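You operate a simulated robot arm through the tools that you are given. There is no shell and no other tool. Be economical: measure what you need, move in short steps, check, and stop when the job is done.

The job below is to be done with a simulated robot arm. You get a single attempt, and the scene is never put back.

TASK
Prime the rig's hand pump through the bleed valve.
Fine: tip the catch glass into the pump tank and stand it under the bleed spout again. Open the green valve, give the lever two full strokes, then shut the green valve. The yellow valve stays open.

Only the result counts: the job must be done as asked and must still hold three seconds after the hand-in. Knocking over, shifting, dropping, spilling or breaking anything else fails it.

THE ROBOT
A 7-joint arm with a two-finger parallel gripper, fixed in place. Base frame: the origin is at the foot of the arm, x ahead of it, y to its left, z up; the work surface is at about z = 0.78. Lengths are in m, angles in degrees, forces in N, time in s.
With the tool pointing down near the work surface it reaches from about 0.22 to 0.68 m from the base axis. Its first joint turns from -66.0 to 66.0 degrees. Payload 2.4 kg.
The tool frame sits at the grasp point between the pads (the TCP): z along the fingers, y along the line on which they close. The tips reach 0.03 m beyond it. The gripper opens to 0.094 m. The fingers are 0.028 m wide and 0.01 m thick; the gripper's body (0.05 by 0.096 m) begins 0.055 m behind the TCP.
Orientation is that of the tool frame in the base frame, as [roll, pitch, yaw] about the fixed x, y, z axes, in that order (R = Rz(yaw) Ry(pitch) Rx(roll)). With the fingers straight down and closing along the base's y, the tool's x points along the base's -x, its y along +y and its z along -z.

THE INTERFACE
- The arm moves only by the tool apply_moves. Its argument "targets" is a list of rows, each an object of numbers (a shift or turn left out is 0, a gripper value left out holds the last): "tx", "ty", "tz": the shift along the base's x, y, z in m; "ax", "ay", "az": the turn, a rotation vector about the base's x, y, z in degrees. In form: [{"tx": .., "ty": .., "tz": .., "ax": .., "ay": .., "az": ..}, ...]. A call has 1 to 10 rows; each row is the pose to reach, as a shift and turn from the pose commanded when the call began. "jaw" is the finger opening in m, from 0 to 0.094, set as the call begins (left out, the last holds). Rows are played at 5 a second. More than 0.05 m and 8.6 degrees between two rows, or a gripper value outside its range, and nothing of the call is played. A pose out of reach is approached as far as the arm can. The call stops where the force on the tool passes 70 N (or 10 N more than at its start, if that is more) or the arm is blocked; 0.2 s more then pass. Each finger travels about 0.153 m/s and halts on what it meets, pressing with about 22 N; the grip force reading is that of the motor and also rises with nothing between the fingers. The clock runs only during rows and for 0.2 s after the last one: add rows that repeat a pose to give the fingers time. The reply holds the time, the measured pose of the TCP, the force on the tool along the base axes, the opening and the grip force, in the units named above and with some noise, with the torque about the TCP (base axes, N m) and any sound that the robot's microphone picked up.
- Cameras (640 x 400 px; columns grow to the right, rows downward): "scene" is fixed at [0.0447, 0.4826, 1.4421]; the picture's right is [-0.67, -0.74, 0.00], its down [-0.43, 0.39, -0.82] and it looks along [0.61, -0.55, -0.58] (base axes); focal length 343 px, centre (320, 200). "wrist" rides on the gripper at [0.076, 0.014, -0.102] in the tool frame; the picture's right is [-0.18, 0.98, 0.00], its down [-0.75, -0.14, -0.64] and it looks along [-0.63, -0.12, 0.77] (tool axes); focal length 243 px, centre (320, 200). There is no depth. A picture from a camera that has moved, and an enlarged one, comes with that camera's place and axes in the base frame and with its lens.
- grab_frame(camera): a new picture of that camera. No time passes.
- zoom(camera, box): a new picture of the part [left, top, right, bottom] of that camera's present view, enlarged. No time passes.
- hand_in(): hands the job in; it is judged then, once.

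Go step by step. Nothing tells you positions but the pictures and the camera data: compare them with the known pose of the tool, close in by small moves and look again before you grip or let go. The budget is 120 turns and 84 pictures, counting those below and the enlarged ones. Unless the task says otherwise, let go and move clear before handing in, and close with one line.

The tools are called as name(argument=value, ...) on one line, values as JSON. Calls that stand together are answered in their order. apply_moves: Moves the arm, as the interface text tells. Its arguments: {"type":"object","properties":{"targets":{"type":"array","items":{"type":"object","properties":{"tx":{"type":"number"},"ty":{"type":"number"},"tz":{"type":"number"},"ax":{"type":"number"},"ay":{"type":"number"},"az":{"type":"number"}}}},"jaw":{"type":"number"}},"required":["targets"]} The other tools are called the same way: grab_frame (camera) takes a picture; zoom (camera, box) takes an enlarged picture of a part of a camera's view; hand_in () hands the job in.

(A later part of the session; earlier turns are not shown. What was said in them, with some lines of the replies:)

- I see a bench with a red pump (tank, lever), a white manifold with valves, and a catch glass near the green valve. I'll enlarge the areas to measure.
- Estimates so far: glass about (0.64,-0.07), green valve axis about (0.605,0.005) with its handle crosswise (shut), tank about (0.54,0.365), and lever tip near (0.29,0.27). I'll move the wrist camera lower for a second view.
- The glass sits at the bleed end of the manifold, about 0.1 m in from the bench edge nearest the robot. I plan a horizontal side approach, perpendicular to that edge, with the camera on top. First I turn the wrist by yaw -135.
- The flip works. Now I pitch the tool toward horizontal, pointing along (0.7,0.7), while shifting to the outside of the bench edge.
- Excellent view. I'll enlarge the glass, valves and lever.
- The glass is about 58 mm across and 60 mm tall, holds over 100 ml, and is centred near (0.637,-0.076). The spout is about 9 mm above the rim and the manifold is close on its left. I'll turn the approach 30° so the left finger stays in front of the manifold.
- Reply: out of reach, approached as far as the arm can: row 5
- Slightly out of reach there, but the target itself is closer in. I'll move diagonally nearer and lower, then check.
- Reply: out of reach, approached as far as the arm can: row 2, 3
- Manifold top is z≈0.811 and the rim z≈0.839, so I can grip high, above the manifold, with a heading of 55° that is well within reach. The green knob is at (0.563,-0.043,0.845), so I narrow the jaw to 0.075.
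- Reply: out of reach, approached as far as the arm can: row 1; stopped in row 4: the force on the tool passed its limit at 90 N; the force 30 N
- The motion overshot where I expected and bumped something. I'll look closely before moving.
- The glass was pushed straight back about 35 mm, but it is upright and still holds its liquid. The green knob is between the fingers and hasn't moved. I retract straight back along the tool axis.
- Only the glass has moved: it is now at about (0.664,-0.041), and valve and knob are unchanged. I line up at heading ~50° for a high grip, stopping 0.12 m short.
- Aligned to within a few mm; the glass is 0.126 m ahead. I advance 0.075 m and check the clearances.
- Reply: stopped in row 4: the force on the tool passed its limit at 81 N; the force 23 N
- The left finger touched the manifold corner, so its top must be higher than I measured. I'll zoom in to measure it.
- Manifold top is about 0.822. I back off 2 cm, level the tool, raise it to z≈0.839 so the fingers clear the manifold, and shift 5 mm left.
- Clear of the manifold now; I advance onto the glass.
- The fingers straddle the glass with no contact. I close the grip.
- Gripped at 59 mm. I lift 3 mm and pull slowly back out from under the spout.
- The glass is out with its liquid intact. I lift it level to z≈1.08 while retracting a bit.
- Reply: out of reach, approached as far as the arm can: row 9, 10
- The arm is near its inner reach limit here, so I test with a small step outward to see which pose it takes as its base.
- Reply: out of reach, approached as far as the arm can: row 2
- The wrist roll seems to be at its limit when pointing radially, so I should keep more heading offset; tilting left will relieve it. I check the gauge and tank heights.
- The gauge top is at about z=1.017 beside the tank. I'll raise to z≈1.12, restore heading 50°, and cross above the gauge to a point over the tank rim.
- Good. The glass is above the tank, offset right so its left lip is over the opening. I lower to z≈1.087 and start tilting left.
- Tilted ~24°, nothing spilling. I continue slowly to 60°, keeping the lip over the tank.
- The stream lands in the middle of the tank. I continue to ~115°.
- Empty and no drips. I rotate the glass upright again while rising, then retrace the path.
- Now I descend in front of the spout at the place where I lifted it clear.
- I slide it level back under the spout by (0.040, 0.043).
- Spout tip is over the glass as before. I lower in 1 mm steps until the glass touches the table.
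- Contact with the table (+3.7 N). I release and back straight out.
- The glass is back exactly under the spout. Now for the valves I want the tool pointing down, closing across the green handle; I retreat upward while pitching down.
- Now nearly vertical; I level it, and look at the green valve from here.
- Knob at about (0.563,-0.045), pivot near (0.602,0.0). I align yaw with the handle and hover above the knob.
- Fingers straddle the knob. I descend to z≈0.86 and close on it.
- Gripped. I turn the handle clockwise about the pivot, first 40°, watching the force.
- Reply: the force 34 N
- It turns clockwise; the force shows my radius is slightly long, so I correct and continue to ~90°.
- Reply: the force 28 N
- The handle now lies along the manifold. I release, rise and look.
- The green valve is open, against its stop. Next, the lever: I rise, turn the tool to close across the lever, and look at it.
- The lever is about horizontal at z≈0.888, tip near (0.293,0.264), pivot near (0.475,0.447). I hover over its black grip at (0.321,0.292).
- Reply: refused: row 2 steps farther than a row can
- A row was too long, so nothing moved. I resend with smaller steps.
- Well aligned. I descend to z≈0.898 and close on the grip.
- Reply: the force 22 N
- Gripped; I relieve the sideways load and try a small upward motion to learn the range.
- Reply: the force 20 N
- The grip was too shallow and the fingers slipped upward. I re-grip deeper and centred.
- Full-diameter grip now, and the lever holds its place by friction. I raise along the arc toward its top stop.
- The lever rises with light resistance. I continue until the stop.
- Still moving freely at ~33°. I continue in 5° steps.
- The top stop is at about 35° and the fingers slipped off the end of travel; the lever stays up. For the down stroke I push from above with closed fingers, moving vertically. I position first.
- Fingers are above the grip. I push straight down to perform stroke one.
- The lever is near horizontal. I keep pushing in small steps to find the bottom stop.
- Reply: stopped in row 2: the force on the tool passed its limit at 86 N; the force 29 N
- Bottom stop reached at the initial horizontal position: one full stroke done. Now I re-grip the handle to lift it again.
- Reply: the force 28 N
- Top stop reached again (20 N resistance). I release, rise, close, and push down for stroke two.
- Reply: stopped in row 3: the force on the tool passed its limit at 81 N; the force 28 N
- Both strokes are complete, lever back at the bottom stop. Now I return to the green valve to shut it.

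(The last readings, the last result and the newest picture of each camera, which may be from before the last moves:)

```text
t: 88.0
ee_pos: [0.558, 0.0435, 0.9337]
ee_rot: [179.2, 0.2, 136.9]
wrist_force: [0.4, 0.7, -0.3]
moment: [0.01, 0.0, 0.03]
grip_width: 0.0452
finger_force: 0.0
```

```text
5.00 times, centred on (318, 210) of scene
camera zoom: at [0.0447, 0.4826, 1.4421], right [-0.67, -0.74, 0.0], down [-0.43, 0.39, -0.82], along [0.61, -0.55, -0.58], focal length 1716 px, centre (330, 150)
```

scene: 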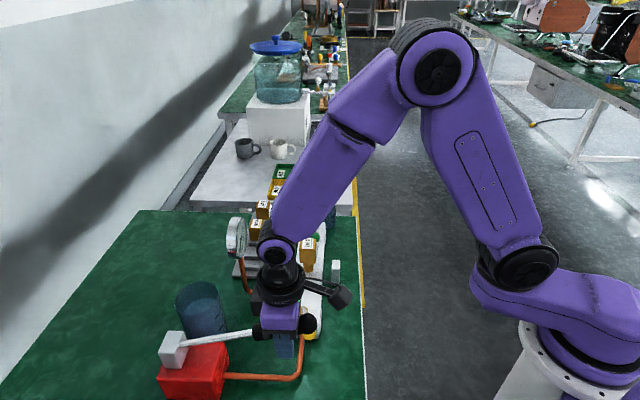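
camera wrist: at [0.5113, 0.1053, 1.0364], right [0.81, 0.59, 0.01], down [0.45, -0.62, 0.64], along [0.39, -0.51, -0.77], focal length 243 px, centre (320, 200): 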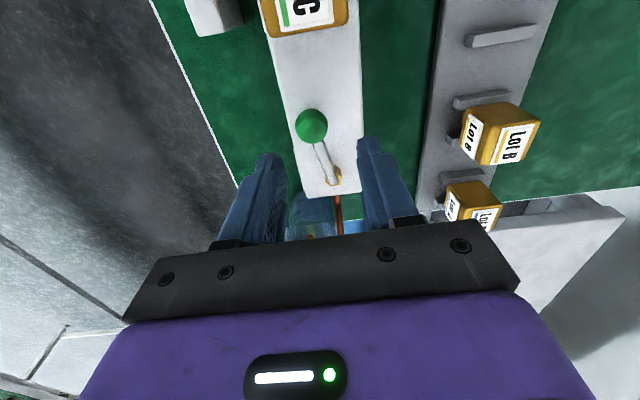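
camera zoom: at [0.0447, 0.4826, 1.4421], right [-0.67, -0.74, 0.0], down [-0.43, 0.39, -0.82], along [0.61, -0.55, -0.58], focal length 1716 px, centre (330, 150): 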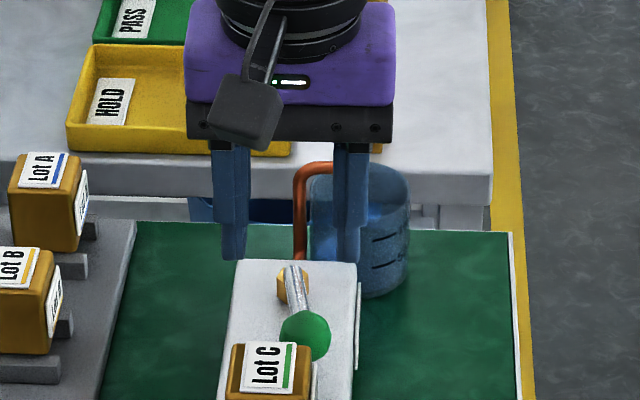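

I check that the glass actually received liquid before shutting the valve.

zoom(camera="scene", box=[310, 192, 358, 232])

```text
10.00 times, centred on (334, 212) of scene
camera zoom: at [0.0447, 0.4826, 1.4421], right [-0.67, -0.74, 0.0], down [-0.43, 0.39, -0.82], along [0.61, -0.55, -0.58], focal length 3433 px, centre (180, 80)
```

zoom: 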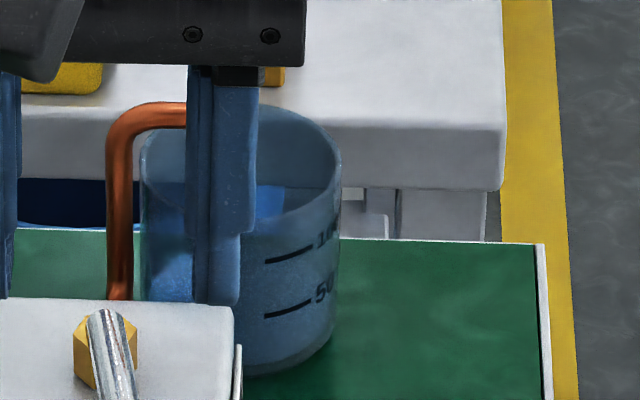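

The glass has liquid again. I descend over the green knob and grip it.

apply_moves(targets=[{"tx": -0.002, "ty": -0.0035, "tz": -0.025}, {"tx": -0.002, "ty": -0.0035, "tz": -0.05}, {"tx": -0.002, "ty": -0.0035, "tz": -0.065}, {"tx": -0.002, "ty": -0.0035, "tz": -0.0745}])

apply_moves(targets=[{}, {}, {}], jaw=0.015)

```text
t: 89.0
ee_pos: [0.5549, 0.0393, 0.8617]
ee_rot: [179.2, 0.0, 137.0]
wrist_force: [-0.7, -0.3, 0.2]
moment: [-0.06, -0.01, 0.02]
grip_width: 0.0449
finger_force: 0.1
```

```text
t: 89.8
ee_pos: [0.555, 0.0384, 0.8614]
ee_rot: [179.4, 0.2, 136.7]
wrist_force: [-9.8, -7.6, 2.9]
moment: [0.04, 0.28, 0.02]
grip_width: 0.0233
finger_force: 45.1
```

Gripped. I turn it counter-clockwise back to its shut stop.

apply_moves(targets=[{"tx": -0.0052, "ty": -0.0081, "az": 8}, {"tx": -0.009, "ty": -0.0157, "az": 16}, {"tx": -0.0116, "ty": -0.0237, "az": 24}, {"tx": -0.0131, "ty": -0.0321, "az": 32}, {"tx": -0.0134, "ty": -0.0407, "az": 40}])

apply_moves(targets=[{"tx": 0.001, "ty": -0.0084, "az": 8}, {"tx": 0.003, "ty": -0.0166, "az": 16}, {"tx": 0.0062, "ty": -0.0246, "az": 24}, {"tx": 0.0104, "ty": -0.0318, "az": 32}, {"tx": 0.0157, "ty": -0.0386, "az": 40}, {"tx": 0.0201, "ty": -0.0431, "az": 46}, {"tx": 0.0234, "ty": -0.0458, "az": 50}])

zoom(camera="scene", box=[270, 170, 366, 250])

```text
t: 91.0
ee_pos: [0.5429, -0.0024, 0.8607]
ee_rot: [179.1, 0.2, 177.0]
wrist_force: [-0.6, -3.0, -7.7]
moment: [-0.02, 0.23, -0.18]
grip_width: 0.0232
finger_force: 45.3
```

```text
t: 92.6
ee_pos: [0.5628, -0.047, 0.8606]
ee_rot: [179.0, -0.1, -133.0]
wrist_force: [-21.5, -7.4, 13.0]
moment: [0.36, 0.04, -0.2]
grip_width: 0.0233
finger_force: 45.0
```

```text
5.00 times, centred on (318, 210) of scene
camera zoom: at [0.0439, 0.4824, 1.4422], right [-0.67, -0.74, 0.0], down [-0.43, 0.39, -0.82], along [0.61, -0.55, -0.58], focal length 1716 px, centre (330, 150)
```

zoom: 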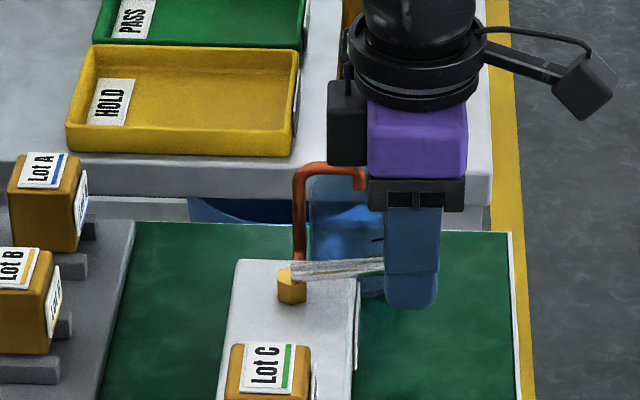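

Stop felt, at the original shut position. I release and rise clear.

apply_moves(targets=[{}, {}, {}], jaw=0.045)

apply_moves(targets=[{"tz": 0.03}, {"tz": 0.07}, {"tz": 0.11}, {"tx": -0.04, "tz": 0.14}, {"tx": -0.08, "tz": 0.17}, {"tx": -0.12, "tz": 0.19}, {"tx": -0.15, "tz": 0.21}])

zoom(camera="scene", box=[270, 180, 366, 250])

grab_frame(camera="wrist")

grab_frame(camera="scene")

```text
t: 93.4
ee_pos: [0.5645, -0.0465, 0.8607]
ee_rot: [179.4, 0.1, -133.1]
wrist_force: [0.3, -0.2, -0.6]
moment: [-0.01, 0.01, 0.03]
grip_width: 0.0451
finger_force: 0.1
```

```text
t: 95.0
ee_pos: [0.4135, -0.0469, 1.0711]
ee_rot: [179.2, 0.2, -133.1]
wrist_force: [-0.3, -1.1, 0.0]
moment: [0.01, -0.05, 0.02]
grip_width: 0.0451
finger_force: 0.1
```

```text
5.71 times, centred on (318, 215) of scene
camera zoom: at [0.0447, 0.4826, 1.4421], right [-0.67, -0.74, 0.0], down [-0.43, 0.39, -0.82], along [0.61, -0.55, -0.58], focal length 1962 px, centre (331, 114)
```

zoom: 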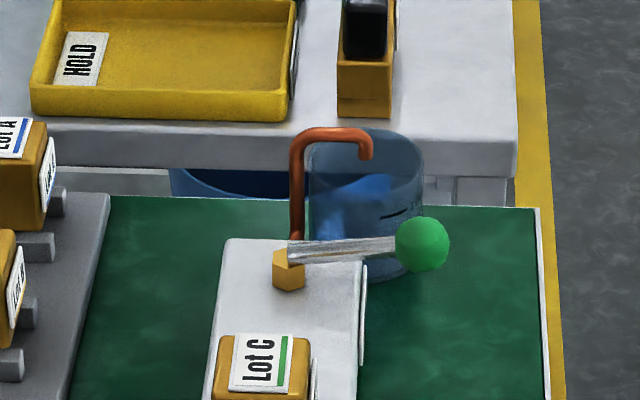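

```text
7 pictures are left
camera wrist: at [0.3532, -0.0938, 1.1735], right [-0.59, 0.81, 0.01], down [0.62, 0.45, 0.64], along [0.51, 0.39, -0.77], focal length 243 px, centre (320, 200)
```

wrist: 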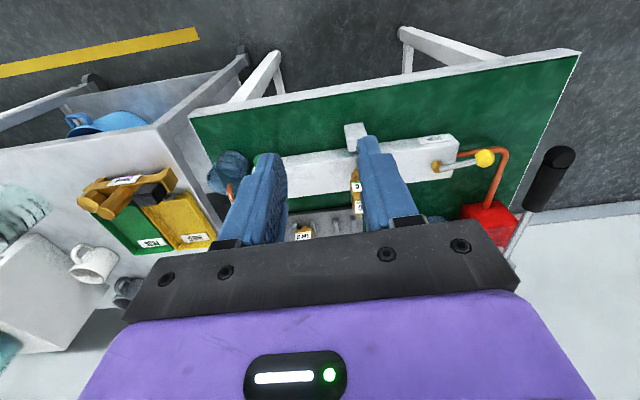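

```text
6 pictures are left
```

scene: 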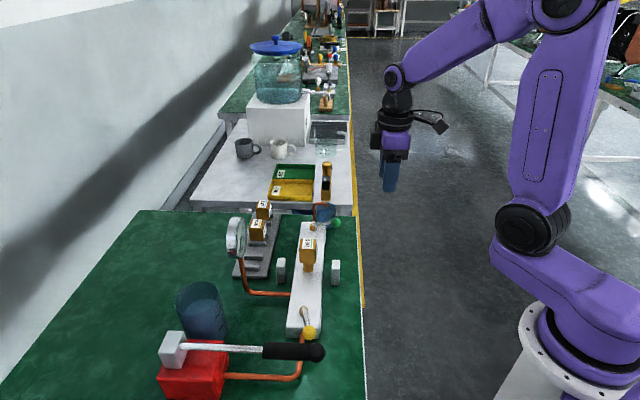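

Green knob is back exactly at its shut position, and everything else looks as at the start. One last check of the glass.

zoom(camera="scene", box=[306, 196, 346, 232])

zoom(camera="wrist", box=[195, 130, 275, 210])

```text
11.11 times, centred on (326, 214) of scene
camera zoom: at [0.0447, 0.4826, 1.4421], right [-0.67, -0.74, 0.0], down [-0.43, 0.39, -0.82], along [0.61, -0.55, -0.58], focal length 3814 px, centre (253, 44)
```

zoom: 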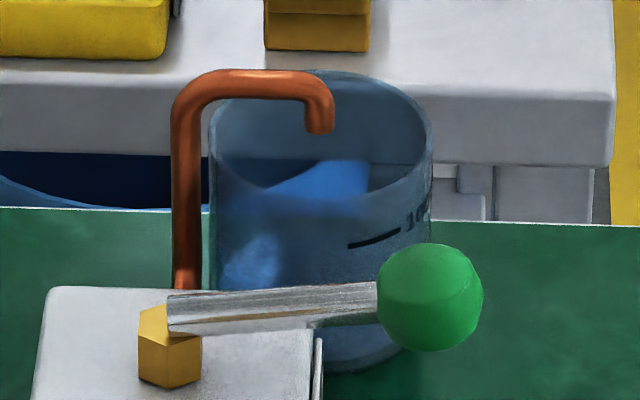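

```text
5.00 times, centred on (235, 170) of wrist
camera zoom: at [0.3532, -0.0938, 1.1735], right [-0.59, 0.81, 0.01], down [0.62, 0.45, 0.64], along [0.51, 0.39, -0.77], focal length 1213 px, centre (745, 350)
```

zoom: 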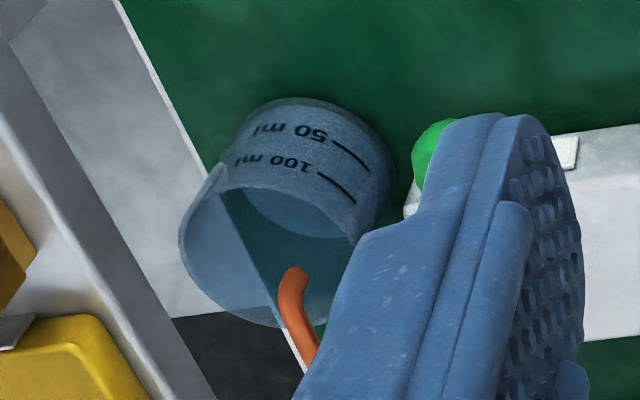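

The glass holds freshly pumped liquid at roughly the 100 ml mark and stands under the spout. The green valve is shut, the yellow valve is untouched, and the arm is clear, so I'm handing in.

hand_in()

```text
The job is handed in.
```

I emptied the catch glass into the pump tank and stood it back under the bleed spout. I then opened the green valve, gave the lever two full strokes and shut the green valve, leaving the yellow one open. On the first approach I bumped the glass about 4 cm back. It stayed upright with no spill that I could see, and nothing else moved.
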